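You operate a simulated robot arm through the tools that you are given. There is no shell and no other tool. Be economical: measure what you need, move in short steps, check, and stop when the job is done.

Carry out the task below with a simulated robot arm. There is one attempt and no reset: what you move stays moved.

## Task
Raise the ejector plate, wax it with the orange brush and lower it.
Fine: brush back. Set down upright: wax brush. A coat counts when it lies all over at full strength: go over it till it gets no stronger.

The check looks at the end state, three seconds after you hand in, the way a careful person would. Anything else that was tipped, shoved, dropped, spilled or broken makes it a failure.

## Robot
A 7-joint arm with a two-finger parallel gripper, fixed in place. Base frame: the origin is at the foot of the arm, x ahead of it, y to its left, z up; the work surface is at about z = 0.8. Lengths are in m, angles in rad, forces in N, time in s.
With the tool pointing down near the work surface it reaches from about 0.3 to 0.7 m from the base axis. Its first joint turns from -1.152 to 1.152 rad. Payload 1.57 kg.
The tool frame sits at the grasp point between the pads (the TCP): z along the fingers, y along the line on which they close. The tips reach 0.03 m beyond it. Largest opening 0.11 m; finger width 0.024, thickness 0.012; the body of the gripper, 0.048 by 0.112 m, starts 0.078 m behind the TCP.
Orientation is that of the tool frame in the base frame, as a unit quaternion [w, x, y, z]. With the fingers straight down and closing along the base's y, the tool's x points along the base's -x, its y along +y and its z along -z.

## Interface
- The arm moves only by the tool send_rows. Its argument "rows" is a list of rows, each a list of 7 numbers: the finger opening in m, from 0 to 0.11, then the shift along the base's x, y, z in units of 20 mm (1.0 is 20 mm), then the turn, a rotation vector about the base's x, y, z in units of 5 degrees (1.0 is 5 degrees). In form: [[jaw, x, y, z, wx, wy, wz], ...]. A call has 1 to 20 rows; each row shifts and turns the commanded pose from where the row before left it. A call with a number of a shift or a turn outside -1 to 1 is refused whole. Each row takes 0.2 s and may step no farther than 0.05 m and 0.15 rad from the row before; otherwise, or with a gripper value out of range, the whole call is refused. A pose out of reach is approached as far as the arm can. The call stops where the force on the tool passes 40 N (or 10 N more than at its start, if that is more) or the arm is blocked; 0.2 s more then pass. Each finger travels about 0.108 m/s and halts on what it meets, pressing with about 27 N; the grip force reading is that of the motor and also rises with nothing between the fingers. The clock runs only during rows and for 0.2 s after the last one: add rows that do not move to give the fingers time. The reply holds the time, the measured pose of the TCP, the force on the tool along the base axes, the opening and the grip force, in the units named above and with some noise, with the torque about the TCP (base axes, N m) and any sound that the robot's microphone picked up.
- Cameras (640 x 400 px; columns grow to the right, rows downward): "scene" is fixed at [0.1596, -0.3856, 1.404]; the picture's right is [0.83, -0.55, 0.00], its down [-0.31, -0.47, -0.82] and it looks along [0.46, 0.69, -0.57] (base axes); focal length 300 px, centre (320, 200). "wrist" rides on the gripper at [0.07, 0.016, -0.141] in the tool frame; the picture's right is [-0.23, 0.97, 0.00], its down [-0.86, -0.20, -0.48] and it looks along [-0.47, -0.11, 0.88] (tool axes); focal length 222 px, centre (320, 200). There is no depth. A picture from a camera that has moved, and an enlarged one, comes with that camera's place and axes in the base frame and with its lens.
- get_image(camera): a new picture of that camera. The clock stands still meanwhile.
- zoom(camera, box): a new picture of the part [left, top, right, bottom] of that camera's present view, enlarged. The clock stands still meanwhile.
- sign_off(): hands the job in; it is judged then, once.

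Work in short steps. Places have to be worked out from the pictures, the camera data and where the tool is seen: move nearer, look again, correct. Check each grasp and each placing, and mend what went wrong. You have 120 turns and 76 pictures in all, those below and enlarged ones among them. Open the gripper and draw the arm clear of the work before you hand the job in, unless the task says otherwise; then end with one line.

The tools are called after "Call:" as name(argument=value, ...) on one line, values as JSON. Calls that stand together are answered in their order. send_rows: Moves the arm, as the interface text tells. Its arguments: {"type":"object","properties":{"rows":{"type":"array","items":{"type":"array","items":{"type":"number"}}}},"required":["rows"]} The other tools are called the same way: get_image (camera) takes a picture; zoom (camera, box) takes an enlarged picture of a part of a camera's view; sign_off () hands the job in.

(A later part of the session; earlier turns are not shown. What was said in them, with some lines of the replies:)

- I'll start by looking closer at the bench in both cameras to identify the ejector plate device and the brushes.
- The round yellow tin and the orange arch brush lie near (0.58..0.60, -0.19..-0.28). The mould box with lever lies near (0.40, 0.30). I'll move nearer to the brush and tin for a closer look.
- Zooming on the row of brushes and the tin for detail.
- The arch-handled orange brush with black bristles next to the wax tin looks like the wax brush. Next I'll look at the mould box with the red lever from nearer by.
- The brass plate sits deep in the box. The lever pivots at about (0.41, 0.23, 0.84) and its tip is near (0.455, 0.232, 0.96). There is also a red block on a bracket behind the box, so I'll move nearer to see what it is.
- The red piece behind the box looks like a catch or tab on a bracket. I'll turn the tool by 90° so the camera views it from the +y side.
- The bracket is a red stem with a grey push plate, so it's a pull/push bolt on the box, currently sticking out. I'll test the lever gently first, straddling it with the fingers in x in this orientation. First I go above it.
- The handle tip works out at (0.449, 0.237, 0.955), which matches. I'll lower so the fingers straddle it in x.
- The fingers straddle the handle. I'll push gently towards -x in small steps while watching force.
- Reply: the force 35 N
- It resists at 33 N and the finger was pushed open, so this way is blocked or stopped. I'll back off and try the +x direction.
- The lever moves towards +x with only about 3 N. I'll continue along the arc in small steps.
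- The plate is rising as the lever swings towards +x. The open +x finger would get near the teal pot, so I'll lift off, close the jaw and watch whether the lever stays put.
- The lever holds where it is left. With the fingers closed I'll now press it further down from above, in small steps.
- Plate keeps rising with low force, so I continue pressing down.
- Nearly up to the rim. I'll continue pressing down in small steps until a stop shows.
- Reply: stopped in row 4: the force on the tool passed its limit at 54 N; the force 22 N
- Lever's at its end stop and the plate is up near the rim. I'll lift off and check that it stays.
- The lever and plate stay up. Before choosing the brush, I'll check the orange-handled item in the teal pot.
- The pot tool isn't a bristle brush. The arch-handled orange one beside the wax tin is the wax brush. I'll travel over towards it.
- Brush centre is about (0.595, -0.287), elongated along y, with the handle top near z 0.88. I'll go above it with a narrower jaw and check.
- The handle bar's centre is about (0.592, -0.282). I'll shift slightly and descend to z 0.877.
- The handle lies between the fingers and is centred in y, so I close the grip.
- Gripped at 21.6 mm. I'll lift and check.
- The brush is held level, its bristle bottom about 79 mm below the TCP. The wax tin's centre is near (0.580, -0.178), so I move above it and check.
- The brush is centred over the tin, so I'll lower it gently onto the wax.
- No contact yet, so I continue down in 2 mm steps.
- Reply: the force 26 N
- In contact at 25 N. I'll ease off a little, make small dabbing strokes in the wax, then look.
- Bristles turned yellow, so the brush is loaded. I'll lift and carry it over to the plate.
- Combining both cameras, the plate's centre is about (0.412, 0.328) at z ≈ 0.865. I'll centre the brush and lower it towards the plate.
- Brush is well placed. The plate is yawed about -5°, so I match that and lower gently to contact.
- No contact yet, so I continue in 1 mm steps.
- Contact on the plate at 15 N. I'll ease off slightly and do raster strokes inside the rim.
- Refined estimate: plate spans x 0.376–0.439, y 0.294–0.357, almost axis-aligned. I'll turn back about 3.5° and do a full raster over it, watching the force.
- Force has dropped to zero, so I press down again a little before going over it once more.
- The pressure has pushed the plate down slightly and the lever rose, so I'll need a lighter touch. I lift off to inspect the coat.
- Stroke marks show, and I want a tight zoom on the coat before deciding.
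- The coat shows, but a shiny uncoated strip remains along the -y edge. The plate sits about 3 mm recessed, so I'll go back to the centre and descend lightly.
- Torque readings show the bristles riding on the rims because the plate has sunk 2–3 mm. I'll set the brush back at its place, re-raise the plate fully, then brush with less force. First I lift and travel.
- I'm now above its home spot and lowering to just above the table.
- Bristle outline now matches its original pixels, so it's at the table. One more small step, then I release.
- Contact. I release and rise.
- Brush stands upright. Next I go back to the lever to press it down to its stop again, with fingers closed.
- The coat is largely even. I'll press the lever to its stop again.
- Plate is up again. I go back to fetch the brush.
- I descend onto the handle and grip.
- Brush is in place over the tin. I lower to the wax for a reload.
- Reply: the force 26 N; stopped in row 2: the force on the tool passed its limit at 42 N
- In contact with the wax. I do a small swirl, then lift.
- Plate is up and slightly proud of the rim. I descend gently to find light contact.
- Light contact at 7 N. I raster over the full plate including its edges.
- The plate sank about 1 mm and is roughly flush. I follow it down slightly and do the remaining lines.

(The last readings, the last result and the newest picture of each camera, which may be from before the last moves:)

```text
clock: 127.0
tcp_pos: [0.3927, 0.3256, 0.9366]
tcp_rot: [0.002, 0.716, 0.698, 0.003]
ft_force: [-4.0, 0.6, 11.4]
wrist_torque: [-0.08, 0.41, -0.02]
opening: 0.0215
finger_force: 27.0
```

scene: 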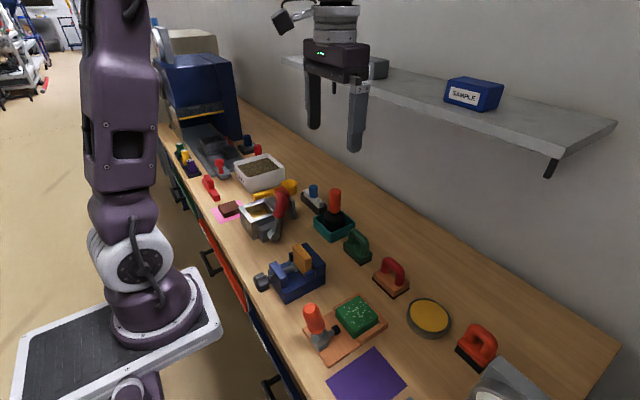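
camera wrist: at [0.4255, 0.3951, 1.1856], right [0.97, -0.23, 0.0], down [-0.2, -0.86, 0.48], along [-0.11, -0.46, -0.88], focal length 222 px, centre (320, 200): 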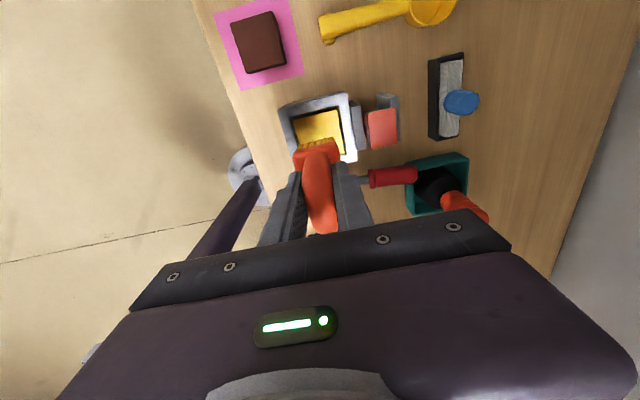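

Call:
send_rows(rows=[[0.0, 0, 0.25, 0.01, 0, 0, 0], [0.0, 0, 0.25, 0, 0, 0, 0], [0.0, 0.3, 0, 0, 0, 0, 0], [0.0, 0.3, 0, 0, 0, 0, 0], [0.0, 0.3, 0, 0, 0, 0, 0], [0.0, 0.3, 0, 0, 0, 0, 0], [0.0, 0.3, 0, 0, 0, 0, 0], [0.0, 0, -0.3, 0, 0, 0, 0], [0.0, 0, -0.3, 0, 0, 0, 0], [0.0, 0, -0.3, 0, 0, 0, 0], [0.0, 0, 0, 0, 0, 0, 0]])

```text
clock: 129.4
tcp_pos: [0.4225, 0.3189, 0.936]
tcp_rot: [0.002, 0.715, 0.699, 0.002]
ft_force: [0.2, 0.7, 0.9]
wrist_torque: [0.06, 0.0, -0.04]
opening: 0.0216
finger_force: 26.9
```

Call:
send_rows(rows=[[0.0, 0, 0, -0.04, 0, 0, 0], [0.0, 0, 0, -0.02, 0, 0, 0], [0.0, -0.3, 0, 0, 0, 0, 0], [0.0, -0.3, 0, 0, 0, 0, 0], [0.0, -0.3, 0, 0, 0, 0, 0], [0.0, -0.3, 0, 0, 0, 0, 0], [0.0, -0.3, 0, 0, 0, 0, 0], [0.0, 0, 0.3, 0, 0, 0, 0], [0.0, 0.3, 0, 0, 0, 0, 0], [0.0, 0.3, 0, 0, 0, 0, 0], [0.0, 0.3, 0, 0, 0, 0, 0], [0.0, 0.3, 0, 0, 0, 0, 0], [0.0, 0.3, 0, 0, 0, 0, 0], [0.0, 0, 0, 0, 0, 0, 0]])

```text
clock: 131.3
tcp_pos: [0.3938, 0.3253, 0.9363]
tcp_rot: [0.002, 0.715, 0.699, -0.001]
ft_force: [-0.6, -0.1, 6.5]
wrist_torque: [0.16, 0.17, 0.0]
opening: 0.0217
finger_force: 26.9
stopped in row 9: the force on the tool passed its limit at 44 N (the readings are from after the stop); the commanded pose is now the measured one
```

It snagged at the -x side. I lift and inspect the plate and the brush.

Call:
send_rows(rows=[[0.0, 0, 0, 0.5, 0, 0, 0], [0.0, 0, 0, 1, 0, 0, 0], [0.0, 0, 0, 1, 0, 0, 0], [0.0, 0, 1, 1, 0, 0, 0], [0.0, 0, 1, 1, 0, 0, 0], [0.0, 0, 1, 0, 0, 0, 0], [0.0, 0, 0.5, 0, 0, 0, 0]])

Call:
zoom(camera="scene", box=[220, 170, 320, 250])

Call:
zoom(camera="scene", box=[246, 194, 294, 224])

```text
clock: 132.9
tcp_pos: [0.3923, 0.396, 1.0258]
tcp_rot: [0.003, 0.715, 0.699, -0.001]
ft_force: [-1.4, -0.5, -1.4]
wrist_torque: [0.0, -0.02, 0.02]
opening: 0.0215
finger_force: 26.7
```

```text
5.00 times, centred on (270, 210) of scene
camera zoom: at [0.1596, -0.3855, 1.404], right [0.83, -0.55, 0.0], down [-0.31, -0.47, -0.82], along [0.46, 0.69, -0.57], focal length 1503 px, centre (570, 150)
```

zoom: 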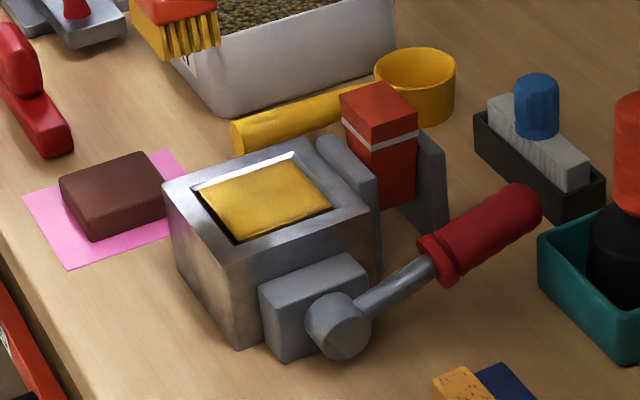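

```text
13.33 times, centred on (270, 209) of scene
camera zoom: at [0.1596, -0.3855, 1.404], right [0.83, -0.55, 0.0], down [-0.31, -0.47, -0.82], along [0.46, 0.69, -0.57], focal length 4007 px, centre (987, 80)
```

zoom: 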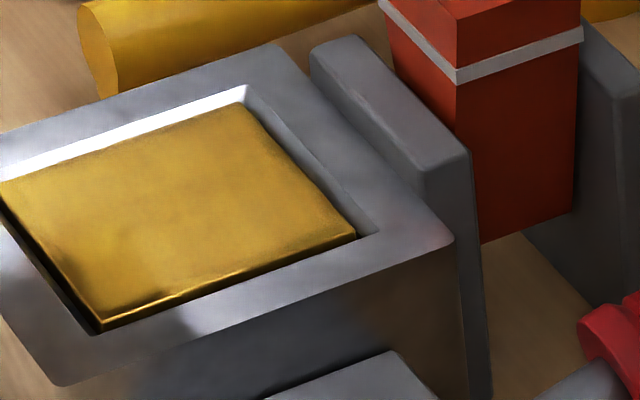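

Near the -y edge a shiny strip remains. I'll view the plate from the wrist camera with the brush moved aside to +x.

Call:
send_rows(rows=[[0.0, 1, 0, 0.3, 0, 0, 0], [0.0, 1, -0.4, 0.3, 0, 0, 0], [0.0, 1, -0.4, 0, 0, 0, 0], [0.0, 1, -0.4, 0, 0, 0, 0], [0.0, 0.5, -0.4, 0, 0, 0, 0], [0.0, 0, 0, 0, 0, 0, 0]])

Call:
zoom(camera="wrist", box=[190, 80, 300, 170])

```text
clock: 134.3
tcp_pos: [0.4838, 0.3628, 1.0368]
tcp_rot: [0.002, 0.716, 0.698, 0.0]
ft_force: [0.3, -0.6, -0.4]
wrist_torque: [0.01, -0.02, -0.01]
opening: 0.0213
finger_force: 27.5
```

```text
4.44 times, centred on (245, 125) of wrist
camera zoom: at [0.5011, 0.4338, 1.1779], right [0.97, -0.25, 0.0], down [-0.22, -0.85, 0.48], along [-0.12, -0.47, -0.88], focal length 987 px, centre (653, 533)
```

zoom: 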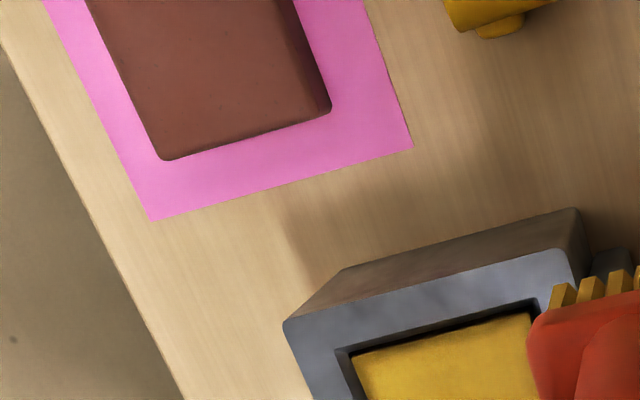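

Call:
send_rows(rows=[[0.0, 0.8, -0.8, 0, 0, 0, 0], [0.0, 0.8, -0.8, 0, 0, 0, 0], [0.0, 0, -0.8, 0, 0, 0, 0], [0.0, 0, 0, 0, 0, 0, 0]])

Call:
zoom(camera="wrist", box=[170, 50, 280, 140])

```text
clock: 135.3
tcp_pos: [0.5162, 0.3154, 1.0346]
tcp_rot: [0.002, 0.716, 0.699, -0.001]
ft_force: [-0.8, 0.5, -1.5]
wrist_torque: [0.0, 0.05, -0.01]
opening: 0.0217
finger_force: 27.1
```

```text
4.44 times, centred on (225, 95) of wrist
camera zoom: at [0.5341, 0.3855, 1.1775], right [0.97, -0.25, 0.0], down [-0.22, -0.85, 0.48], along [-0.12, -0.47, -0.88], focal length 987 px, centre (742, 667)
```

zoom: 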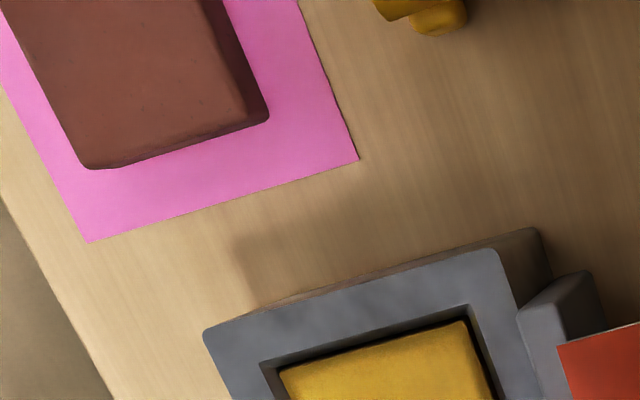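

Call:
zoom(camera="wrist", box=[205, 110, 295, 170])

```text
6.67 times, centred on (250, 140) of wrist
camera zoom: at [0.5341, 0.3855, 1.1775], right [0.97, -0.25, 0.0], down [-0.22, -0.85, 0.48], along [-0.12, -0.47, -0.88], focal length 1481 px, centre (787, 600)
```

zoom: 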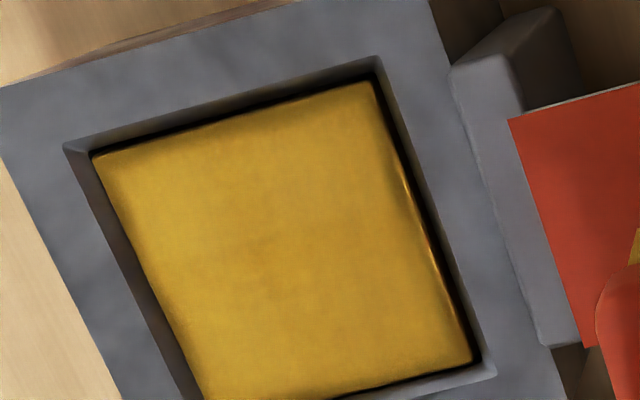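

I want the exact bristle extents relative to the TCP, so I zoom on the brush itself.

Call:
zoom(camera="scene", box=[250, 140, 330, 190])

```text
8.00 times, centred on (290, 165) of scene
camera zoom: at [0.1596, -0.3856, 1.404], right [0.83, -0.55, 0.0], down [-0.31, -0.47, -0.82], along [0.46, 0.69, -0.57], focal length 2404 px, centre (560, 480)
```

zoom: 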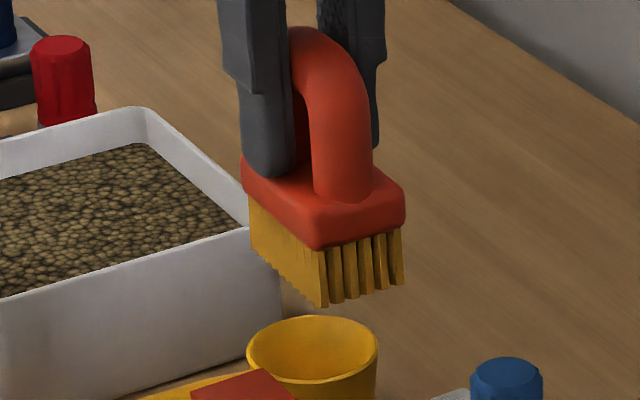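

Bristles span about x −13..+18 mm and y −29..+24 mm from the TCP. Staying in the window y 0.323–0.331, x 0.390–0.421 keeps them inside the rim yet covers every edge. I return to the centre.

Call:
send_rows(rows=[[0.0, -0.9, 0.1, 0, 0, 0, 0], [0.0, -0.9, 0.1, 0, 0, 0, 0], [0.0, -0.9, 0.1, 0, 0, 0, 0], [0.0, -0.9, 0.1, 0, 0, 0, 0], [0.0, -0.9, 0.1, 0, 0, 0, 0], [0.0, -1, 0.08, 0, 0, 0, 0], [0.0, 0, 0, -0.9, 0, 0, 0], [0.0, 0, 0, -0.9, 0, 0, 0], [0.0, 0, 0, -0.9, 0, 0, 0], [0.0, 0, 0, -0.9, 0, 0, 0], [0.0, 0, 0, -0.9, 0, 0, 0], [0.0, 0, 0, -0.2, 0, 0, 0], [0.0, 0, 0, 0, 0, 0, 0]])

```text
clock: 138.1
tcp_pos: [0.405, 0.3264, 0.9428]
tcp_rot: [0.002, 0.716, 0.698, -0.001]
ft_force: [0.0, 0.4, -0.6]
wrist_torque: [0.02, -0.01, 0.01]
opening: 0.0215
finger_force: 27.2
```

Call:
send_rows(rows=[[0.0, 0, 0, -0.08, 0, 0, 0], [0.0, 0, 0, -0.08, 0, 0, 0], [0.0, 0, 0, -0.08, 0, 0, 0], [0.0, 0, 0, 0, 0, 0, 0]])

Call:
send_rows(rows=[[0.0, 0, 0, -0.04, 0, 0, 0], [0.0, 0, 0, -0.02, 0, 0, 0], [0.0, 0, 0, 0, 0, 0, 0]])

```text
clock: 139.1
tcp_pos: [0.4041, 0.3265, 0.9386]
tcp_rot: [0.002, 0.716, 0.698, 0.0]
ft_force: [-0.8, 0.0, -1.7]
wrist_torque: [-0.01, -0.01, 0.03]
opening: 0.0215
finger_force: 27.0
```

```text
clock: 139.9
tcp_pos: [0.4057, 0.3264, 0.9387]
tcp_rot: [0.002, 0.716, 0.698, 0.0]
ft_force: [-0.1, 0.4, -0.7]
wrist_torque: [0.04, -0.02, -0.02]
opening: 0.0214
finger_force: 27.4
```

Call:
send_rows(rows=[[0.0, 0, 0, -0.04, 0, 0, 0], [0.0, 0, 0, -0.04, 0, 0, 0], [0.0, 0, 0, 0, 0, 0, 0]])

```text
clock: 140.7
tcp_pos: [0.4051, 0.3252, 0.9359]
tcp_rot: [0.002, 0.715, 0.699, 0.0]
ft_force: [0.4, 1.1, 9.4]
wrist_torque: [0.03, 0.13, 0.04]
opening: 0.0216
finger_force: 27.3
```

Centred contact at 9 N. I raster within the window.

Call:
send_rows(rows=[[0.0, -0.25, -0.1, 0, 0, 0, 0], [0.0, -0.25, 0, 0, 0, 0, 0], [0.0, -0.25, 0, 0, 0, 0, 0], [0.0, 0.3, 0, 0, 0, 0, 0], [0.0, 0.3, 0, 0, 0, 0, 0], [0.0, 0.3, 0, 0, 0, 0, 0], [0.0, 0.3, 0, 0, 0, 0, 0], [0.0, 0.35, 0, 0, 0, 0, 0], [0.0, 0, 0.2, 0, 0, 0, 0], [0.0, -0.3, 0, 0, 0, 0, 0], [0.0, -0.3, 0, 0, 0, 0, 0], [0.0, -0.3, 0, 0, 0, 0, 0], [0.0, -0.3, 0, 0, 0, 0, 0], [0.0, -0.35, 0, 0, 0, 0, 0], [0.0, 0, 0, 0, 0, 0, 0]])

```text
clock: 143.9
tcp_pos: [0.3906, 0.3282, 0.9363]
tcp_rot: [0.002, 0.715, 0.699, -0.001]
ft_force: [2.2, 0.2, 7.5]
wrist_torque: [0.2, -0.01, -0.04]
opening: 0.0213
finger_force: 27.2
```

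Still 7.5 N contact. Next come the y=0.331 line, the return, and a lap near the edges.

Call:
send_rows(rows=[[0.0, 0, 0.15, 0, 0, 0, 0], [0.0, 0.3, 0, 0, 0, 0, 0], [0.0, 0.3, 0, 0, 0, 0, 0], [0.0, 0.3, 0, 0, 0, 0, 0], [0.0, 0.3, 0, 0, 0, 0, 0], [0.0, 0.35, 0, 0, 0, 0, 0], [0.0, 0, -0.2, 0, 0, 0, 0], [0.0, 0, -0.2, 0, 0, 0, 0], [0.0, -0.3, 0, 0, 0, 0, 0], [0.0, -0.3, 0, 0, 0, 0, 0], [0.0, -0.3, 0, 0, 0, 0, 0], [0.0, -0.3, 0, 0, 0, 0, 0], [0.0, -0.35, 0, 0, 0, 0, 0], [0.0, 0, 0.2, 0, 0, 0, 0], [0.0, 0, 0.2, 0, 0, 0, 0], [0.0, 0, 0, 0, 0, 0, 0]])

```text
clock: 147.3
tcp_pos: [0.3897, 0.3302, 0.9353]
tcp_rot: [0.002, 0.715, 0.699, -0.001]
ft_force: [-1.0, -2.5, 9.5]
wrist_torque: [-0.01, 0.23, 0.11]
opening: 0.0216
finger_force: 26.8
```

Contact remains steady at 9.5 N. One more full pass the other way, then I lift and look.

Call:
send_rows(rows=[[0.0, 0.3, 0, 0, 0, 0, 0], [0.0, 0.3, 0, 0, 0, 0, 0], [0.0, 0.3, 0, 0, 0, 0, 0], [0.0, 0.3, 0, 0, 0, 0, 0], [0.0, 0.35, 0, 0, 0, 0, 0], [0.0, 0, -0.2, 0, 0, 0, 0], [0.0, -0.3, 0, 0, 0, 0, 0], [0.0, -0.3, 0, 0, 0, 0, 0], [0.0, -0.3, 0, 0, 0, 0, 0], [0.0, -0.3, 0, 0, 0, 0, 0], [0.0, -0.35, 0, 0, 0, 0, 0], [0.0, 0, -0.2, 0, 0, 0, 0], [0.0, 0.3, 0, 0, 0, 0, 0], [0.0, 0.3, 0, 0, 0, 0, 0], [0.0, 0.3, 0, 0, 0, 0, 0], [0.0, 0.3, 0, 0, 0, 0, 0], [0.0, 0.35, 0, 0, 0, 0, 0], [0.0, 0, 0, 0, 0, 0, 0]])

Call:
send_rows(rows=[[0.0, 0, 0, 0.5, 0, 0, 0], [0.0, 0, 0, 1, 0, 0, 0], [0.0, 0, 0, 1, 0, 0, 0], [0.0, 0.5, 0, 1, 0, 0, 0], [0.0, 1, 0, 1, 0, 0, 0], [0.0, 1, 0, 0.4, 0, 0, 0], [0.0, 1, -0.2, 0, 0, 0, 0], [0.0, 1, -0.2, 0, 0, 0, 0], [0.0, 0.3, -0.2, 0, 0, 0, 0], [0.0, 0, 0, 0, 0, 0, 0]])

Call:
zoom(camera="wrist", box=[205, 110, 295, 170])

Call:
zoom(camera="scene", box=[246, 194, 294, 224])

```text
clock: 151.1
tcp_pos: [0.4218, 0.322, 0.9353]
tcp_rot: [0.002, 0.716, 0.699, -0.001]
ft_force: [-5.1, 0.8, 9.9]
wrist_torque: [-0.36, 0.17, -0.13]
opening: 0.0216
finger_force: 26.6
```

```text
clock: 153.3
tcp_pos: [0.5176, 0.3096, 1.0352]
tcp_rot: [0.002, 0.716, 0.698, -0.001]
ft_force: [-0.7, -0.3, 0.0]
wrist_torque: [0.02, 0.02, 0.0]
opening: 0.0213
finger_force: 27.2
```

```text
6.67 times, centred on (250, 140) of wrist
camera zoom: at [0.5347, 0.3801, 1.1751], right [0.97, -0.25, 0.0], down [-0.22, -0.85, 0.48], along [-0.12, -0.47, -0.88], focal length 1481 px, centre (787, 600)
```

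zoom: 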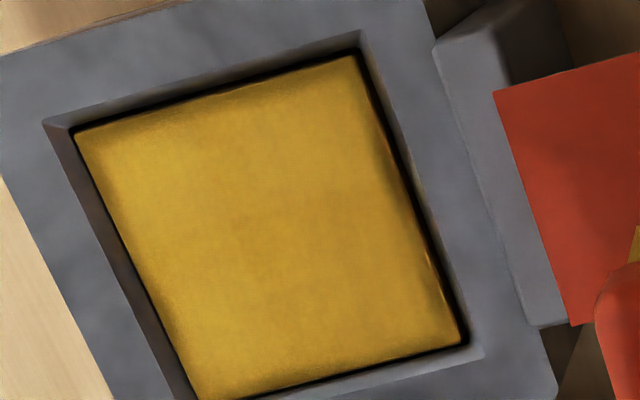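

```text
13.33 times, centred on (270, 209) of scene
camera zoom: at [0.1596, -0.3855, 1.404], right [0.83, -0.55, 0.0], down [-0.31, -0.47, -0.82], along [0.46, 0.69, -0.57], focal length 4007 px, centre (987, 80)
```

zoom: 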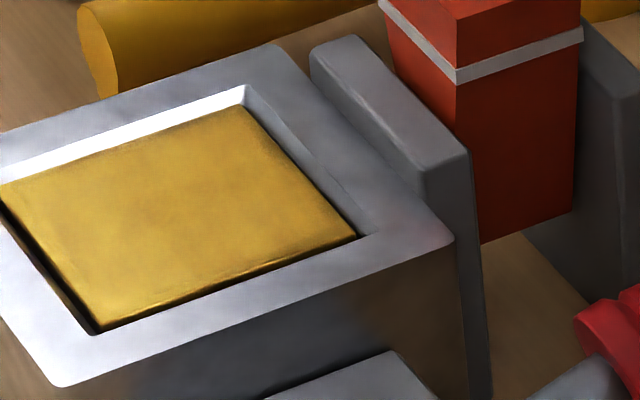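

Much more even now. Only a thin band along the +x and -y edges looks a bit weaker. I return and do a perimeter lap reaching 2–3 mm further.

Call:
send_rows(rows=[[0.0, -0.9, 0.15, 0, 0, 0, 0], [0.0, -0.9, 0.15, 0, 0, 0, 0], [0.0, -0.9, 0.15, 0, 0, 0, 0], [0.0, -0.9, 0.15, 0, 0, 0, 0], [0.0, -0.9, 0.15, 0, 0, 0, 0], [0.0, -1, 0.1, 0, 0, 0, 0], [0.0, 0, 0, -0.9, 0, 0, 0], [0.0, 0, 0, -0.9, 0, 0, 0], [0.0, 0, 0, -0.9, 0, 0, 0], [0.0, 0, 0, -0.9, 0, 0, 0], [0.0, 0, 0, -0.9, 0, 0, 0], [0.0, 0, 0, -0.25, 0, 0, 0], [0.0, 0, 0, -0.08, 0, 0, 0], [0.0, 0, 0, 0, 0, 0, 0]])

Call:
send_rows(rows=[[0.0, 0, 0, -0.05, 0, 0, 0], [0.0, 0, 0, -0.05, 0, 0, 0], [0.0, 0, 0, 0, 0, 0, 0]])

```text
clock: 156.3
tcp_pos: [0.406, 0.3287, 0.9371]
tcp_rot: [0.002, 0.715, 0.699, 0.0]
ft_force: [0.4, 0.3, -0.4]
wrist_torque: [-0.01, 0.01, -0.04]
opening: 0.0215
finger_force: 26.9
```

```text
clock: 157.1
tcp_pos: [0.4066, 0.3283, 0.9352]
tcp_rot: [0.002, 0.716, 0.698, 0.0]
ft_force: [-1.8, -2.3, 5.7]
wrist_torque: [0.02, 0.13, 0.03]
opening: 0.0215
finger_force: 27.4
```

Call:
send_rows(rows=[[0.0, 0.3, 0, 0, 0, 0, 0], [0.0, 0.3, 0, 0, 0, 0, 0], [0.0, 0.3, 0, 0, 0, 0, 0], [0.0, 0, -0.2, 0, 0, 0, 0], [0.0, 0, -0.2, 0, 0, 0, 0], [0.0, 0, 0.25, 0, 0, 0, 0], [0.0, 0, 0.25, 0, 0, 0, 0], [0.0, 0, 0.2, 0, 0, 0, 0], [0.0, 0, -0.25, 0, 0, 0, 0], [0.0, 0, -0.25, 0, 0, 0, 0], [0.0, 0, -0.2, 0, 0, 0, 0], [0.0, 0, 0, 0, 0, 0, 0]])

```text
clock: 159.7
tcp_pos: [0.4251, 0.3196, 0.9355]
tcp_rot: [0.002, 0.716, 0.698, -0.001]
ft_force: [0.1, 4.2, 10.2]
wrist_torque: [0.43, -0.13, 0.09]
opening: 0.0215
finger_force: 27.3
```

Good, contact is on the plate and not the rim. I continue along the -y edge, then -x, then +y.

Call:
send_rows(rows=[[0.0, -0.3, 0, 0, 0, 0, 0], [0.0, -0.3, 0, 0, 0, 0, 0], [0.0, -0.3, 0, 0, 0, 0, 0], [0.0, -0.3, 0, 0, 0, 0, 0], [0.0, -0.3, 0, 0, 0, 0, 0], [0.0, -0.35, 0, 0, 0, 0, 0], [0.0, 0.05, 0.25, 0, 0, 0, 0], [0.0, 0, 0.25, 0, 0, 0, 0], [0.0, 0, 0.2, 0, 0, 0, 0], [0.0, 0, 0, 0, 0, 0, 0]])

```text
clock: 161.9
tcp_pos: [0.3891, 0.3339, 0.9351]
tcp_rot: [0.001, 0.716, 0.698, -0.002]
ft_force: [-1.6, -10.4, 28.6]
wrist_torque: [0.0, 0.61, 0.23]
opening: 0.0216
finger_force: 26.5
```

At +y the bristles touch the rim (28 N). I back off 3 mm and run along that edge, then lift.

Call:
send_rows(rows=[[0.0, 0, -0.15, 0, 0, 0, 0], [0.0, 0, 0, 0, 0, 0, 0]])

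```text
clock: 162.5
tcp_pos: [0.3889, 0.333, 0.9348]
tcp_rot: [0.001, 0.715, 0.699, 0.001]
ft_force: [-4.4, 8.2, 30.9]
wrist_torque: [0.58, 0.88, -0.11]
opening: 0.0214
finger_force: 27.4
```

Call:
send_rows(rows=[[0.0, 0.1, 0, 0.05, 0, 0, 0], [0.0, 0.1, 0, 0, 0, 0, 0], [0.0, 0, 0, 0, 0, 0, 0]])

Call:
zoom(camera="scene", box=[220, 170, 320, 250])

```text
clock: 163.3
tcp_pos: [0.3928, 0.331, 0.936]
tcp_rot: [0.002, 0.716, 0.698, -0.002]
ft_force: [-9.1, 2.0, 22.7]
wrist_torque: [0.65, 1.03, 0.16]
opening: 0.0216
finger_force: 26.5
```

```text
5.00 times, centred on (270, 210) of scene
camera zoom: at [0.1591, -0.3858, 1.404], right [0.83, -0.55, 0.0], down [-0.31, -0.47, -0.82], along [0.46, 0.69, -0.57], focal length 1503 px, centre (570, 150)
```

zoom: 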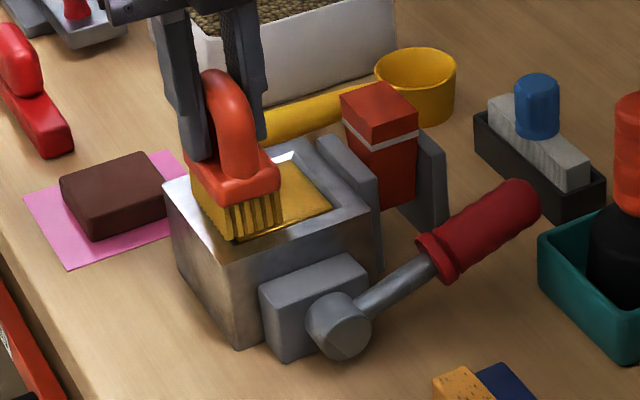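

Call:
send_rows(rows=[[0.0, 0.1, 0, 0.05, 0, 0, 0], [0.0, 0.2, 0, 0, 0, 0, 0], [0.0, 0, 0, 0, 0, 0, 0]])

```text
clock: 164.1
tcp_pos: [0.3978, 0.3317, 0.9369]
tcp_rot: [0.002, 0.716, 0.698, -0.001]
ft_force: [0.9, 0.4, -1.6]
wrist_torque: [-0.03, -0.03, -0.03]
opening: 0.0216
finger_force: 26.8
```

Free again. I touch down lightly and run along the +y side towards +x, then lift and look.

Call:
send_rows(rows=[[0.0, 0, 0, -0.05, 0, 0, 0], [0.0, 0, 0, -0.04, 0, 0, 0], [0.0, 0, 0, 0, 0, 0, 0]])

```text
clock: 164.9
tcp_pos: [0.3987, 0.3312, 0.9347]
tcp_rot: [0.002, 0.716, 0.698, 0.0]
ft_force: [-1.1, -1.0, -1.2]
wrist_torque: [0.05, 0.02, -0.02]
opening: 0.0216
finger_force: 27.3
```

Call:
send_rows(rows=[[0.0, 0, 0, -0.04, 0, 0, 0], [0.0, 0, 0, 0, 0, 0, 0]])

```text
clock: 165.5
tcp_pos: [0.3996, 0.3323, 0.9337]
tcp_rot: [0.002, 0.716, 0.698, -0.001]
ft_force: [-1.8, -0.5, 7.7]
wrist_torque: [0.07, 0.14, 0.0]
opening: 0.0214
finger_force: 27.1
```

Call:
send_rows(rows=[[0.0, 0.3, 0, 0, 0, 0, 0], [0.0, 0.3, 0, 0, 0, 0, 0], [0.0, 0.3, 0, 0, 0, 0, 0], [0.0, 0.3, 0, 0, 0, 0, 0], [0.0, 0, -0.25, 0, 0, 0, 0], [0.0, 0, -0.25, 0, 0, 0, 0], [0.0, -0.3, 0, 0, 0, 0, 0], [0.0, -0.3, 0, 0, 0, 0, 0], [0.0, -0.3, 0, 0, 0, 0, 0], [0.0, -0.3, 0, 0, 0, 0, 0], [0.0, -0.3, 0, 0, 0, 0, 0], [0.0, 0, 0.25, 0, 0, 0, 0], [0.0, 0, 0.2, 0, 0, 0, 0], [0.0, 0, 0, 0, 0, 0, 0]])

Call:
send_rows(rows=[[0.0, 0.3, 0, 0.5, 0, 0, 0], [0.0, 0.5, 0, 1, 0, 0, 0], [0.0, 0.5, 0, 1, 0, 0, 0], [0.0, 0.9, 0, 1, 0, 0, 0], [0.0, 1, 0, 1, 0, 0, 0], [0.0, 1, -0.2, 0.4, 0, 0, 0], [0.0, 1, -0.2, 0, 0, 0, 0], [0.0, 1, -0.2, 0, 0, 0, 0], [0.0, 0, -0.2, 0, 0, 0, 0], [0.0, 0, 0, 0, 0, 0, 0]])

Call:
zoom(camera="wrist", box=[205, 110, 295, 170])

Call:
zoom(camera="scene", box=[246, 194, 294, 224])

```text
clock: 167.3
tcp_pos: [0.4176, 0.3239, 0.9365]
tcp_rot: [0.003, 0.715, 0.699, 0.006]
ft_force: [0.5, 3.1, 1.2]
wrist_torque: [0.09, 0.06, -0.05]
opening: 0.0215
finger_force: 26.7
stopped in row 8: the force on the tool passed its limit at 41 N (the readings are from after the stop); the commanded pose is now the measured one
```

```text
clock: 169.5
tcp_pos: [0.5406, 0.3063, 1.0353]
tcp_rot: [0.003, 0.716, 0.698, 0.006]
ft_force: [0.2, -0.6, -1.1]
wrist_torque: [0.0, 0.02, -0.01]
opening: 0.0214
finger_force: 26.9
```

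```text
6.67 times, centred on (250, 140) of wrist
camera zoom: at [0.5567, 0.3768, 1.1766], right [0.97, -0.25, 0.01], down [-0.22, -0.85, 0.47], along [-0.11, -0.46, -0.88], focal length 1481 px, centre (787, 600)
```

zoom: 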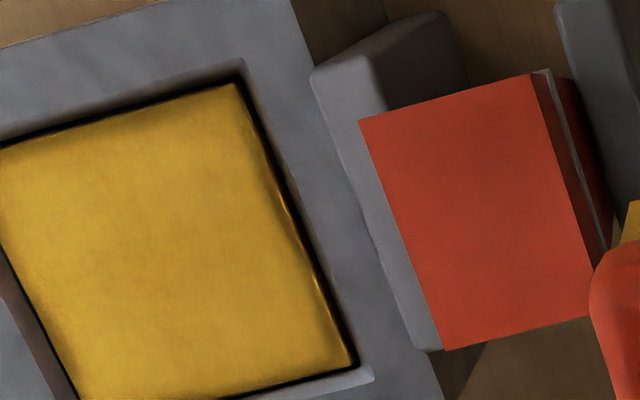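

```text
13.33 times, centred on (270, 209) of scene
camera zoom: at [0.1596, -0.3855, 1.404], right [0.83, -0.55, 0.0], down [-0.31, -0.47, -0.82], along [0.46, 0.69, -0.57], focal length 4007 px, centre (987, 80)
```

zoom: 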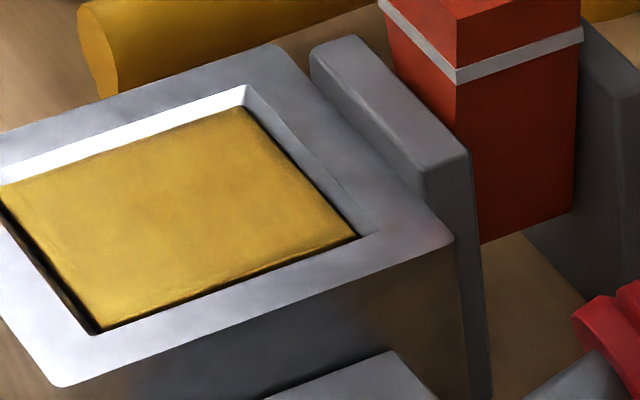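

The coat now looks even to the edges, and what remains is just the plate's bevel line. I take the brush back to its place, passing clear of the pot.

Call:
send_rows(rows=[[0.0, -0.3, -1, 0.5, 0, 0, 0.3], [0.0, -0.3, -1, 0.5, 0, 0, 0], [0.0, -0.3, -1, 0, 0, 0, 0], [0.0, -0.3, -1, 0, 0, 0, 0], [0.0, -0.3, -1, 0, 0, 0, 0], [0.0, -0.3, -1, 0, 0, 0, 0], [0.0, -0.2, -1, 0, 0, 0, 0], [0.0, 0, -1, 0, 0, 0, 0], [0.0, 0, -1, 0, 0, 0, 0], [0.0, 0.2, -1, 0, 0, 0, 0], [0.0, 0.2, -1, 0, 0, 0, 0], [0.0, 0.2, -1, 0, 0, 0, 0], [0.0, 0.2, -1, 0, 0, 0, 0], [0.0, 0.2, -1, 0, 0, 0, 0], [0.0, 0.2, -1, 0, 0, 0, 0], [0.0, 0.2, -1, 0, 0, 0, 0], [0.0, 0.2, -1, 0, 0, 0, 0], [0.0, 0.2, -1, 0, 0, 0, 0], [0.0, 0.3, -1, 0, 0, 0, 0], [0.0, 0.3, -1, 0, 0, 0, 0]])

Call:
send_rows(rows=[[0.0, 0.3, -1, 0, 0, 0, 0], [0.0, 0.3, -1, 0, 0, 0, 0], [0.0, 0.3, -1, 0, 0, 0, 0], [0.0, 0.3, -1, 0, 0, 0, 0], [0.0, 0.3, -1, 0, 0, 0, 0], [0.0, 0.3, -1, 0, 0, 0, 0], [0.0, 0.3, -1, 0, 0, 0, 0], [0.0, 0, -1, 0, 0, 0, 0], [0.0, 0, -1, 0, 0, 0, 0], [0.0, 0, 0, 0, 0, 0, 0]])

```text
clock: 173.7
tcp_pos: [0.5498, -0.0911, 1.0532]
tcp_rot: [0.003, 0.706, 0.708, 0.006]
ft_force: [1.1, 0.7, -0.9]
wrist_torque: [-0.01, -0.03, 0.01]
opening: 0.0213
finger_force: 26.8
```

```text
clock: 175.9
tcp_pos: [0.5903, -0.2723, 1.0541]
tcp_rot: [0.002, 0.706, 0.708, 0.006]
ft_force: [-0.2, -0.8, -0.5]
wrist_torque: [-0.03, -0.01, -0.01]
opening: 0.0215
finger_force: 27.3
```

Call:
send_rows(rows=[[0.0, 0.08, -0.45, -0.9, -0.06, 0.13, 0], [0.0, 0, 0, -0.9, 0, 0, 0], [0.0, 0, 0, -0.9, 0, 0, 0], [0.0, 0, 0, -0.9, 0, 0, 0], [0.0, 0, 0, -0.9, 0, 0, 0], [0.0, 0, 0, -0.9, 0, 0, 0], [0.0, 0, 0, -0.9, 0, 0, 0], [0.0, 0, 0, -0.9, 0, 0, 0], [0.0, 0, 0, -0.9, 0, 0, 0], [0.0, 0, 0, -0.5, 0, 0, 0], [0.0, 0, 0, -0.1, 0, 0, 0], [0.0, 0, 0, 0, 0, 0, 0]])

Call:
send_rows(rows=[[0.0, 0, 0, -0.05, 0, 0, 0], [0.0, 0, 0, -0.05, 0, 0, 0], [0.0, 0, 0, 0, 0, 0, 0]])

```text
clock: 178.5
tcp_pos: [0.5914, -0.2818, 0.8806]
tcp_rot: [0.001, 0.707, 0.708, 0.0]
ft_force: [-0.2, 0.3, -1.5]
wrist_torque: [-0.02, -0.04, 0.04]
opening: 0.0211
finger_force: 26.9
```

```text
clock: 179.3
tcp_pos: [0.5922, -0.2805, 0.8783]
tcp_rot: [0.001, 0.707, 0.708, 0.0]
ft_force: [0.1, 0.5, -1.1]
wrist_torque: [-0.01, 0.02, 0.07]
opening: 0.0216
finger_force: 26.3
```

Call:
send_rows(rows=[[0.0, 0, 0, -0.05, 0, 0, 0], [0.0, 0, 0, -0.05, 0, 0, 0], [0.0, 0, 0, -0.05, 0, 0, 0], [0.0, 0, 0, 0, 0, 0, 0]])

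Call:
send_rows(rows=[[0.0, 0, 0, -0.04, 0, 0, 0], [0.0, 0, 0, -0.04, 0, 0, 0], [0.0, 0, 0, 0, 0, 0, 0]])

```text
clock: 180.3
tcp_pos: [0.5927, -0.2821, 0.8766]
tcp_rot: [0.001, 0.706, 0.708, 0.0]
ft_force: [-0.2, -0.1, -0.7]
wrist_torque: [-0.02, -0.04, -0.03]
opening: 0.0211
finger_force: 26.7
```

```text
clock: 181.1
tcp_pos: [0.5929, -0.281, 0.8757]
tcp_rot: [0.001, 0.706, 0.708, -0.001]
ft_force: [-0.5, -0.3, -0.6]
wrist_torque: [0.06, 0.01, 0.04]
opening: 0.0214
finger_force: 26.5
```

Call:
send_rows(rows=[[0.0, 0, 0, -0.05, 0, 0, 0], [0.0, 0, 0, -0.05, 0, 0, 0], [0.0, 0, 0, 0, 0, 0, 0]])

Call:
send_rows(rows=[[0.0, 0, 0, -0.04, 0, 0, 0], [0.0, 0, 0, -0.04, 0, 0, 0], [0.0, 0, 0, 0, 0, 0, 0]])

```text
clock: 181.9
tcp_pos: [0.5918, -0.2819, 0.8729]
tcp_rot: [0.0, 0.706, 0.708, -0.001]
ft_force: [0.4, -0.9, -1.6]
wrist_torque: [0.0, 0.02, -0.04]
opening: 0.0213
finger_force: 27.0
```

```text
clock: 182.7
tcp_pos: [0.5922, -0.2806, 0.8707]
tcp_rot: [0.002, 0.706, 0.708, -0.001]
ft_force: [-1.0, 3.3, 15.0]
wrist_torque: [-0.25, 0.08, -0.04]
opening: 0.0217
finger_force: 26.6
```

Touched down at 15 N. I ease up slightly, release, rise and check that it stands.

Call:
send_rows(rows=[[0.0, 0, 0, 0.03, 0, 0, 0], [0.03, 0, 0, 0, 0, 0, 0], [0.05, 0, 0, 0, 0, 0, 0], [0.06, 0, 0, 0, 0, 0, 0], [0.06, 0, 0, 0.5, 0, 0, 0], [0.06, 0, 0, 1, 0, 0, 0], [0.06, 0, 0, 1, 0, 0, 0], [0.06, 0, 0, 1, 0, 0, 0], [0.06, 0, 0, 1, 0, 0, 0], [0.06, 0, 0, 1, 0, 0, 0], [0.06, 0, 0, 1, 0, 0, 0], [0.06, 0, 0, 1, 0, 0, 0]])

Call:
get_image(camera="scene")

```text
clock: 185.3
tcp_pos: [0.5944, -0.2818, 1.0208]
tcp_rot: [0.001, 0.706, 0.708, -0.001]
ft_force: [0.4, -0.8, -0.3]
wrist_torque: [0.0, -0.01, 0.0]
opening: 0.0601
finger_force: 0.1
```

```text
3 pictures are left
```

scene: 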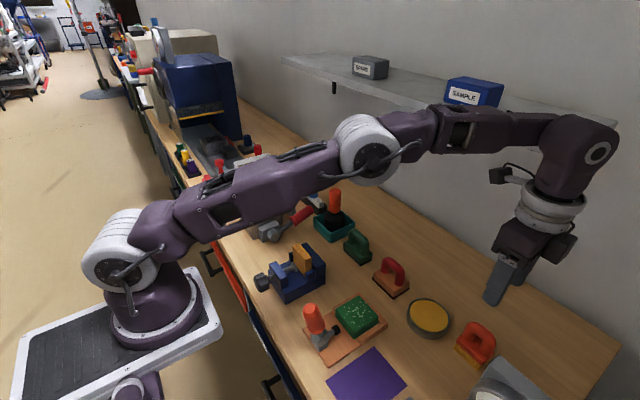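

The brush stands upright at its place. To lower the plate I'll pinch the lever along y, so I turn the tool 90° back while travelling to about (0.50, 0.232).

Call:
send_rows(rows=[[0.06, -0.18, 1, 0, 0, 0, 0], [0.06, -0.18, 1, 0, 0, 0, 0], [0.06, -0.18, 1, 0, 0, 0, 1], [0.06, -0.18, 1, 0, 0, 0, 1], [0.06, -0.18, 1, 0, 0, 0, 1], [0.06, -0.18, 1, 0, 0, 0, 1], [0.06, -0.18, 1, 0, 0, 0, 1], [0.06, -0.18, 1, 0, 0, 0, 1], [0.06, -0.18, 1, 0, 0, 0, 1], [0.06, -0.18, 1, 0, 0, 0, 1], [0.06, -0.18, 1, 0, 0, 0, 1], [0.06, -0.18, 1, 0, 0, 0, 1], [0.06, -0.18, 1, 0, 0, 0, 1], [0.06, -0.18, 1, 0, 0, 0, 1], [0.06, -0.18, 1, 0, 0, 0, 1], [0.06, -0.18, 1, 0, 0, 0, 1], [0.06, -0.18, 1, 0, 0, 0, 1], [0.06, -0.18, 1, 0, 0, 0, 1], [0.06, -0.18, 1, 0, 0, 0, 1], [0.06, -0.18, 1, 0, 0, 0, 1]])

Call:
send_rows(rows=[[0.06, -0.18, 1, 0, 0, 0, 0], [0.06, -0.18, 1, 0, 0, 0, 0], [0.06, -0.18, 1, 0, 0, 0, 0], [0.06, -0.18, 1, 0, 0, 0, 0], [0.06, -0.18, 1, 0, 0, 0, 0], [0.06, -0.1, 0.7, 0, 0, 0, 0], [0.06, 0, 0, -0.8, 0, 0, 0], [0.06, 0, 0, -0.8, 0, 0, 0], [0.06, 0, 0, 0, 0, 0, 0]])

Call:
get_image(camera="wrist")

```text
clock: 189.5
tcp_pos: [0.518, 0.1196, 1.0213]
tcp_rot: [0.001, -0.002, 1.0, 0.0]
ft_force: [-1.1, 0.6, -0.2]
wrist_torque: [-0.01, 0.0, 0.01]
opening: 0.0601
finger_force: 0.1
```

```text
clock: 191.5
tcp_pos: [0.5008, 0.2323, 0.9879]
tcp_rot: [0.001, -0.001, 1.0, 0.0]
ft_force: [0.5, 0.0, -0.4]
wrist_torque: [0.0, -0.02, -0.01]
opening: 0.0601
finger_force: 0.0
```

```text
2 pictures are left
camera wrist: at [0.4297, 0.2486, 1.1302], right [0.22, 0.97, 0.0], down [0.85, -0.2, 0.48], along [0.47, -0.11, -0.88], focal length 222 px, centre (320, 200)
```

wrist: 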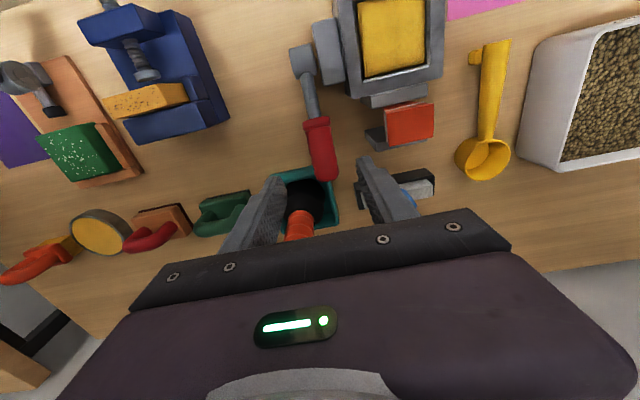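

The handle's middle is at (0.503, 0.232), right under the tool. I descend and pinch.

Call:
send_rows(rows=[[0.06, 0, 0, -1, 0, 0, 0], [0.06, 0, 0, -1, 0, 0, 0], [0.06, 0, 0, -1, 0, 0, 0], [0.06, 0, 0, -1, 0, 0, 0], [0.06, 0, 0, -1, 0, 0, 0], [0.06, 0, 0, -0.8, 0, 0, 0], [0.02, 0, 0, 0, 0, 0, 0], [0.02, 0, 0, 0, 0, 0, 0], [0.02, 0, 0, 0, 0, 0, 0]])

```text
clock: 193.5
tcp_pos: [0.5001, 0.2328, 0.8726]
tcp_rot: [0.0, -0.001, 1.0, 0.0]
ft_force: [-0.5, -0.1, -2.0]
wrist_torque: [0.09, -0.15, -0.14]
opening: 0.0318
finger_force: 40.2
```

Gripped (32 mm). I swing the lever up along its arc, first half.

Call:
send_rows(rows=[[0.02, -0.196, 0, 0.461, 0, 0, 0], [0.02, -0.243, 0, 0.438, 0, 0, 0], [0.02, -0.287, 0, 0.41, 0, 0, 0], [0.02, -0.329, 0, 0.378, 0, 0, 0], [0.02, 0, 0, 0, 0, 0, 0]])

```text
clock: 194.7
tcp_pos: [0.4815, 0.2313, 0.9078]
tcp_rot: [0.003, -0.002, 1.0, 0.002]
ft_force: [17.0, 11.3, -4.0]
wrist_torque: [0.21, -1.4, -0.02]
opening: 0.0315
finger_force: 40.5
```

Some twist has built up in the grip, so I release, let it relax, and re-grip before continuing.

Call:
send_rows(rows=[[0.05, 0, 0, 0, 0, 0, 0], [0.05, 0, 0, 0, 0, 0, 0], [0.02, 0, 0, 0, 0, 0, 0], [0.02, 0, 0, 0, 0, 0, 0], [0.02, 0, 0, 0, 0, 0, 0]])

Call:
send_rows(rows=[[0.02, -0.366, 0, 0.342, 0, -0.7, 0], [0.02, -0.4, 0, 0.301, 0, -0.7, 0], [0.02, 0, 0, 0, 0, 0, 0]])

```text
clock: 195.9
tcp_pos: [0.4781, 0.2337, 0.9063]
tcp_rot: [0.001, -0.002, 1.0, 0.0]
ft_force: [-4.4, 13.0, -5.0]
wrist_torque: [0.44, 0.05, -0.05]
opening: 0.0318
finger_force: 40.1
```

```text
clock: 196.7
tcp_pos: [0.463, 0.2326, 0.9208]
tcp_rot: [0.064, -0.002, 0.998, 0.0]
ft_force: [-0.1, 14.3, 3.9]
wrist_torque: [0.45, 0.16, 0.08]
opening: 0.0326
finger_force: 7.2
```

Works smoothly with tilting. I continue the last degrees to the original stop.

Call:
send_rows(rows=[[0.02, -0.429, 0, 0.258, 0, -0.7, 0], [0.02, -0.35, 0, 0.17, 0, -0.6, 0], [0.02, 0, 0, 0, 0, 0, 0]])

```text
clock: 197.5
tcp_pos: [0.4482, 0.233, 0.9286]
tcp_rot: [0.119, -0.001, 0.993, -0.001]
ft_force: [2.5, 11.6, -3.0]
wrist_torque: [0.27, -0.46, 0.11]
opening: 0.0319
finger_force: 29.8
```

Call:
send_rows(rows=[[0.02, -0.2, 0, 0.08, 0, -0.3, 0], [0.02, -0.2, 0, 0.07, 0, -0.3, 0], [0.02, 0, 0, 0, 0, 0, 0]])

```text
clock: 198.3
tcp_pos: [0.4423, 0.234, 0.931]
tcp_rot: [0.146, -0.001, 0.989, 0.0]
ft_force: [15.8, 7.1, 4.3]
wrist_torque: [0.13, -1.51, 0.08]
opening: 0.0318
finger_force: 39.9
```

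Resistance is rising at the stop. One last small nudge, then I release and withdraw upward.

Call:
send_rows(rows=[[0.02, -0.15, 0, 0.04, 0, -0.1, 0], [0.02, 0, 0, 0, 0, 0, 0]])

Call:
send_rows(rows=[[0.05, 0, 0, 0, 0, 0, 0], [0.06, 0, 0, 0, 0, 0, 0], [0.06, 0, 0, 0, 0, 0, 0], [0.06, -0.24, 0, 0.8, 0, 0, 0], [0.06, -0.24, 0, 0.8, 0, 0, 0], [0.06, -0.24, 0, 0.8, 0, 0, 0], [0.06, -0.24, 0, 0.8, 0, 0, 0], [0.06, -0.24, 0, 0.8, 0, 0, 0], [0.06, 0, 0, 0.8, 0, 0.8, 0], [0.06, 0, 0, 0.8, 0, 0.8, 0], [0.06, 0, 0, 0.8, 0, 0.8, 0], [0.06, 0, -0.9, 0.8, 0, 0.5, 0], [0.06, 0, -0.9, 0.5, 0, 0.3, 0], [0.06, 0, -0.9, 0, 0, 0.2, 0], [0.06, 0, -0.9, 0, 0, 0, 0], [0.06, 0, -0.9, 0, 0, 0, 0]])

Call:
zoom(camera="scene", box=[200, 130, 360, 250])

```text
clock: 198.9
tcp_pos: [0.4375, 0.2326, 0.9334]
tcp_rot: [0.15, -0.001, 0.989, 0.001]
ft_force: [20.1, 5.3, 14.0]
wrist_torque: [0.11, -1.55, 0.05]
opening: 0.0314
finger_force: 39.8
```

```text
clock: 202.3
tcp_pos: [0.412, 0.1421, 1.0863]
tcp_rot: [0.002, -0.002, 1.0, 0.0]
ft_force: [0.6, 0.0, -1.0]
wrist_torque: [0.01, 0.02, -0.03]
opening: 0.06
finger_force: 0.0
```

```text
3.33 times, centred on (280, 190) of scene
camera zoom: at [0.1596, -0.3855, 1.404], right [0.83, -0.55, 0.0], down [-0.31, -0.47, -0.82], along [0.46, 0.69, -0.57], focal length 1002 px, centre (453, 233)
```

zoom: 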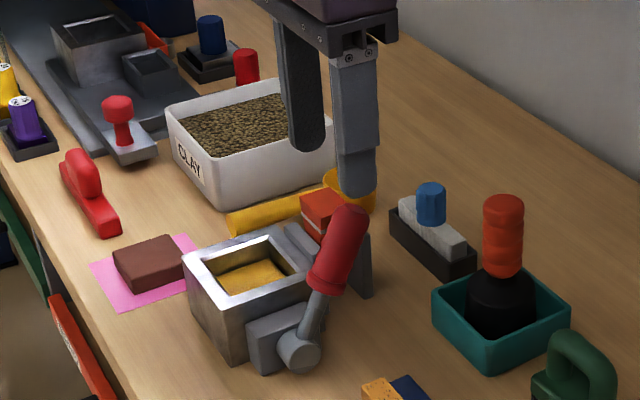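

The plate is nearly down, but the lever is still some 8° short of its original position. With closed fingers I'll push it fully from the +x side.

Call:
send_rows(rows=[[0.0, 0.9, 0.75, 0, 0, 0, 0], [0.0, 0.9, 0.75, 0, 0, 0, 0], [0.0, 0.9, 0.75, 0, 0, 0, 0], [0.0, 0.9, 0.75, 0, 0, 0, 0], [0.0, 0.9, 0.75, 0, 0, 0, 0], [0.0, 0.9, 0.75, 0, 0, 0, 0], [0.0, 0, 0, -0.9, 0, 0, 0], [0.0, 0, 0, -0.9, 0, 0, 0], [0.0, 0, 0, -0.9, 0, 0, 0], [0.0, 0, 0, -0.9, 0, 0, 0], [0.0, 0, 0, -0.9, 0, 0, 0], [0.0, 0, 0, -0.9, 0, 0, 0], [0.0, 0, 0, -0.9, 0, 0, 0], [0.0, 0, 0, -0.5, 0, 0, 0], [0.0, 0, 0, 0, 0, 0, 0]])

Call:
send_rows(rows=[[0.0, -0.4, 0, 0, 0, 0, 0], [0.0, -0.4, 0, 0, 0, 0, 0], [0.0, -0.4, 0, 0, 0, 0, 0], [0.0, -0.3, 0, 0, 0, 0, 0], [0.0, 0, 0, 0, 0, 0, 0]])

```text
clock: 205.5
tcp_pos: [0.5206, 0.2326, 0.9494]
tcp_rot: [0.0, -0.001, 1.0, 0.0]
ft_force: [0.1, 0.4, -0.3]
wrist_torque: [-0.04, -0.03, 0.02]
opening: 0.0
finger_force: 21.8
```

```text
clock: 206.7
tcp_pos: [0.4897, 0.2327, 0.9501]
tcp_rot: [0.001, -0.002, 1.0, 0.0]
ft_force: [1.4, -1.1, 1.0]
wrist_torque: [-0.04, -0.02, 0.04]
opening: 0.0
finger_force: 21.5
```

Call:
send_rows(rows=[[0.0, -0.25, 0, 0, 0, 0, 0], [0.0, -0.25, 0, 0, 0, 0, 0], [0.0, -0.2, 0, 0, 0, 0, 0], [0.0, 0, 0, 0, 0, 0, 0]])

Call:
send_rows(rows=[[0.0, -0.15, 0, 0, 0, 0, 0], [0.0, -0.1, 0, 0, 0, 0, 0], [0.0, -0.1, 0, 0, 0, 0, 0], [0.0, 0, 0, 0, 0, 0, 0]])

```text
clock: 207.7
tcp_pos: [0.479, 0.2341, 0.9497]
tcp_rot: [0.003, 0.0, 1.0, 0.001]
ft_force: [17.2, 2.4, 1.4]
wrist_torque: [0.0, -0.06, -0.03]
opening: 0.0001
finger_force: 21.1
```

```text
clock: 208.2
tcp_pos: [0.4794, 0.2326, 0.9509]
tcp_rot: [0.007, 0.0, 1.0, 0.003]
ft_force: [8.5, 0.1, -2.3]
wrist_torque: [-0.01, -0.07, 0.01]
opening: 0.0002
finger_force: 21.7
stopped in row 2: the force on the tool passed its limit at 43 N (the readings are from after the stop); the commanded pose is now the measured one
```

Firm stop reached, so the lever's fully back. I back off, rise and withdraw, then use the last picture to check.

Call:
send_rows(rows=[[0.0, 0.5, 0, 0, 0, 0, 0], [0.0, 0.8, 0, 0, 0, 0, 0], [0.0, 0, 0, 0.9, 0, 0, 0], [0.0, 0, 0, 0.9, 0, 0, 0], [0.0, 0, 0, 0.9, 0, 0, 0], [0.0, 0, 0, 0.9, 0, 0, 0], [0.06, 0, 0, 0.9, 0, 0, 0], [0.1, 0, 0, 0.9, 0, 0, 0], [0.11, 0, 0, 0.9, 0, 0, 0], [0.11, 0, 0, 0.9, 0, 0, 0], [0.11, -0.4, -0.5, 0.9, 0, 0, 0], [0.11, -0.4, -0.9, 0.9, 0, 0, 0], [0.11, -0.4, -0.9, 0.9, 0, 0, 0], [0.11, -0.4, -0.9, 0.5, 0, 0, 0], [0.11, -0.4, -0.9, 0, 0, 0, 0], [0.11, 0, -0.9, 0, 0, 0, 0], [0.11, 0, -0.9, 0, 0, 0, 0], [0.11, 0, -0.9, 0, 0, 0, 0]])

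Call:
zoom(camera="scene", box=[220, 170, 340, 250])

```text
clock: 212.0
tcp_pos: [0.4637, 0.0957, 1.1582]
tcp_rot: [0.006, 0.0, 1.0, 0.003]
ft_force: [0.7, 0.2, 0.2]
wrist_torque: [-0.02, 0.02, 0.01]
opening: 0.11
finger_force: 0.0
```

```text
5.00 times, centred on (280, 210) of scene
camera zoom: at [0.1596, -0.3855, 1.404], right [0.83, -0.55, 0.0], down [-0.31, -0.47, -0.82], along [0.46, 0.69, -0.57], focal length 1503 px, centre (520, 150)
```

zoom: 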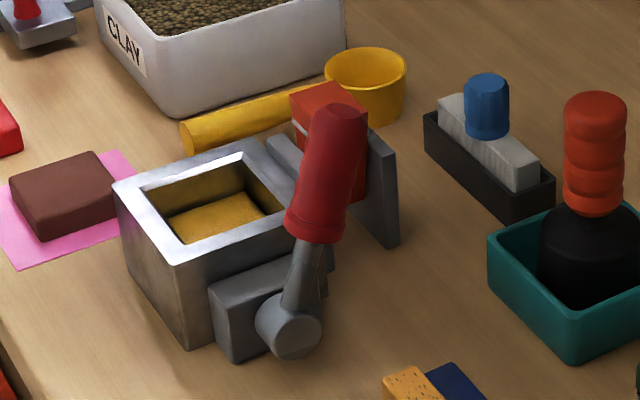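

The lever is back where it started, the plate is fully lowered with its coat, the brush stands upright at its spot, and the arm is clear with the gripper open.

Call:
sign_off()

```text
The job is handed in.
```

I raised the ejector plate, waxed it with the orange brush until the coat looked even to the edges, lowered it again, and set the brush back upright in its place; a thin line along one edge I took to be the plate's bevel rather than bare metal.
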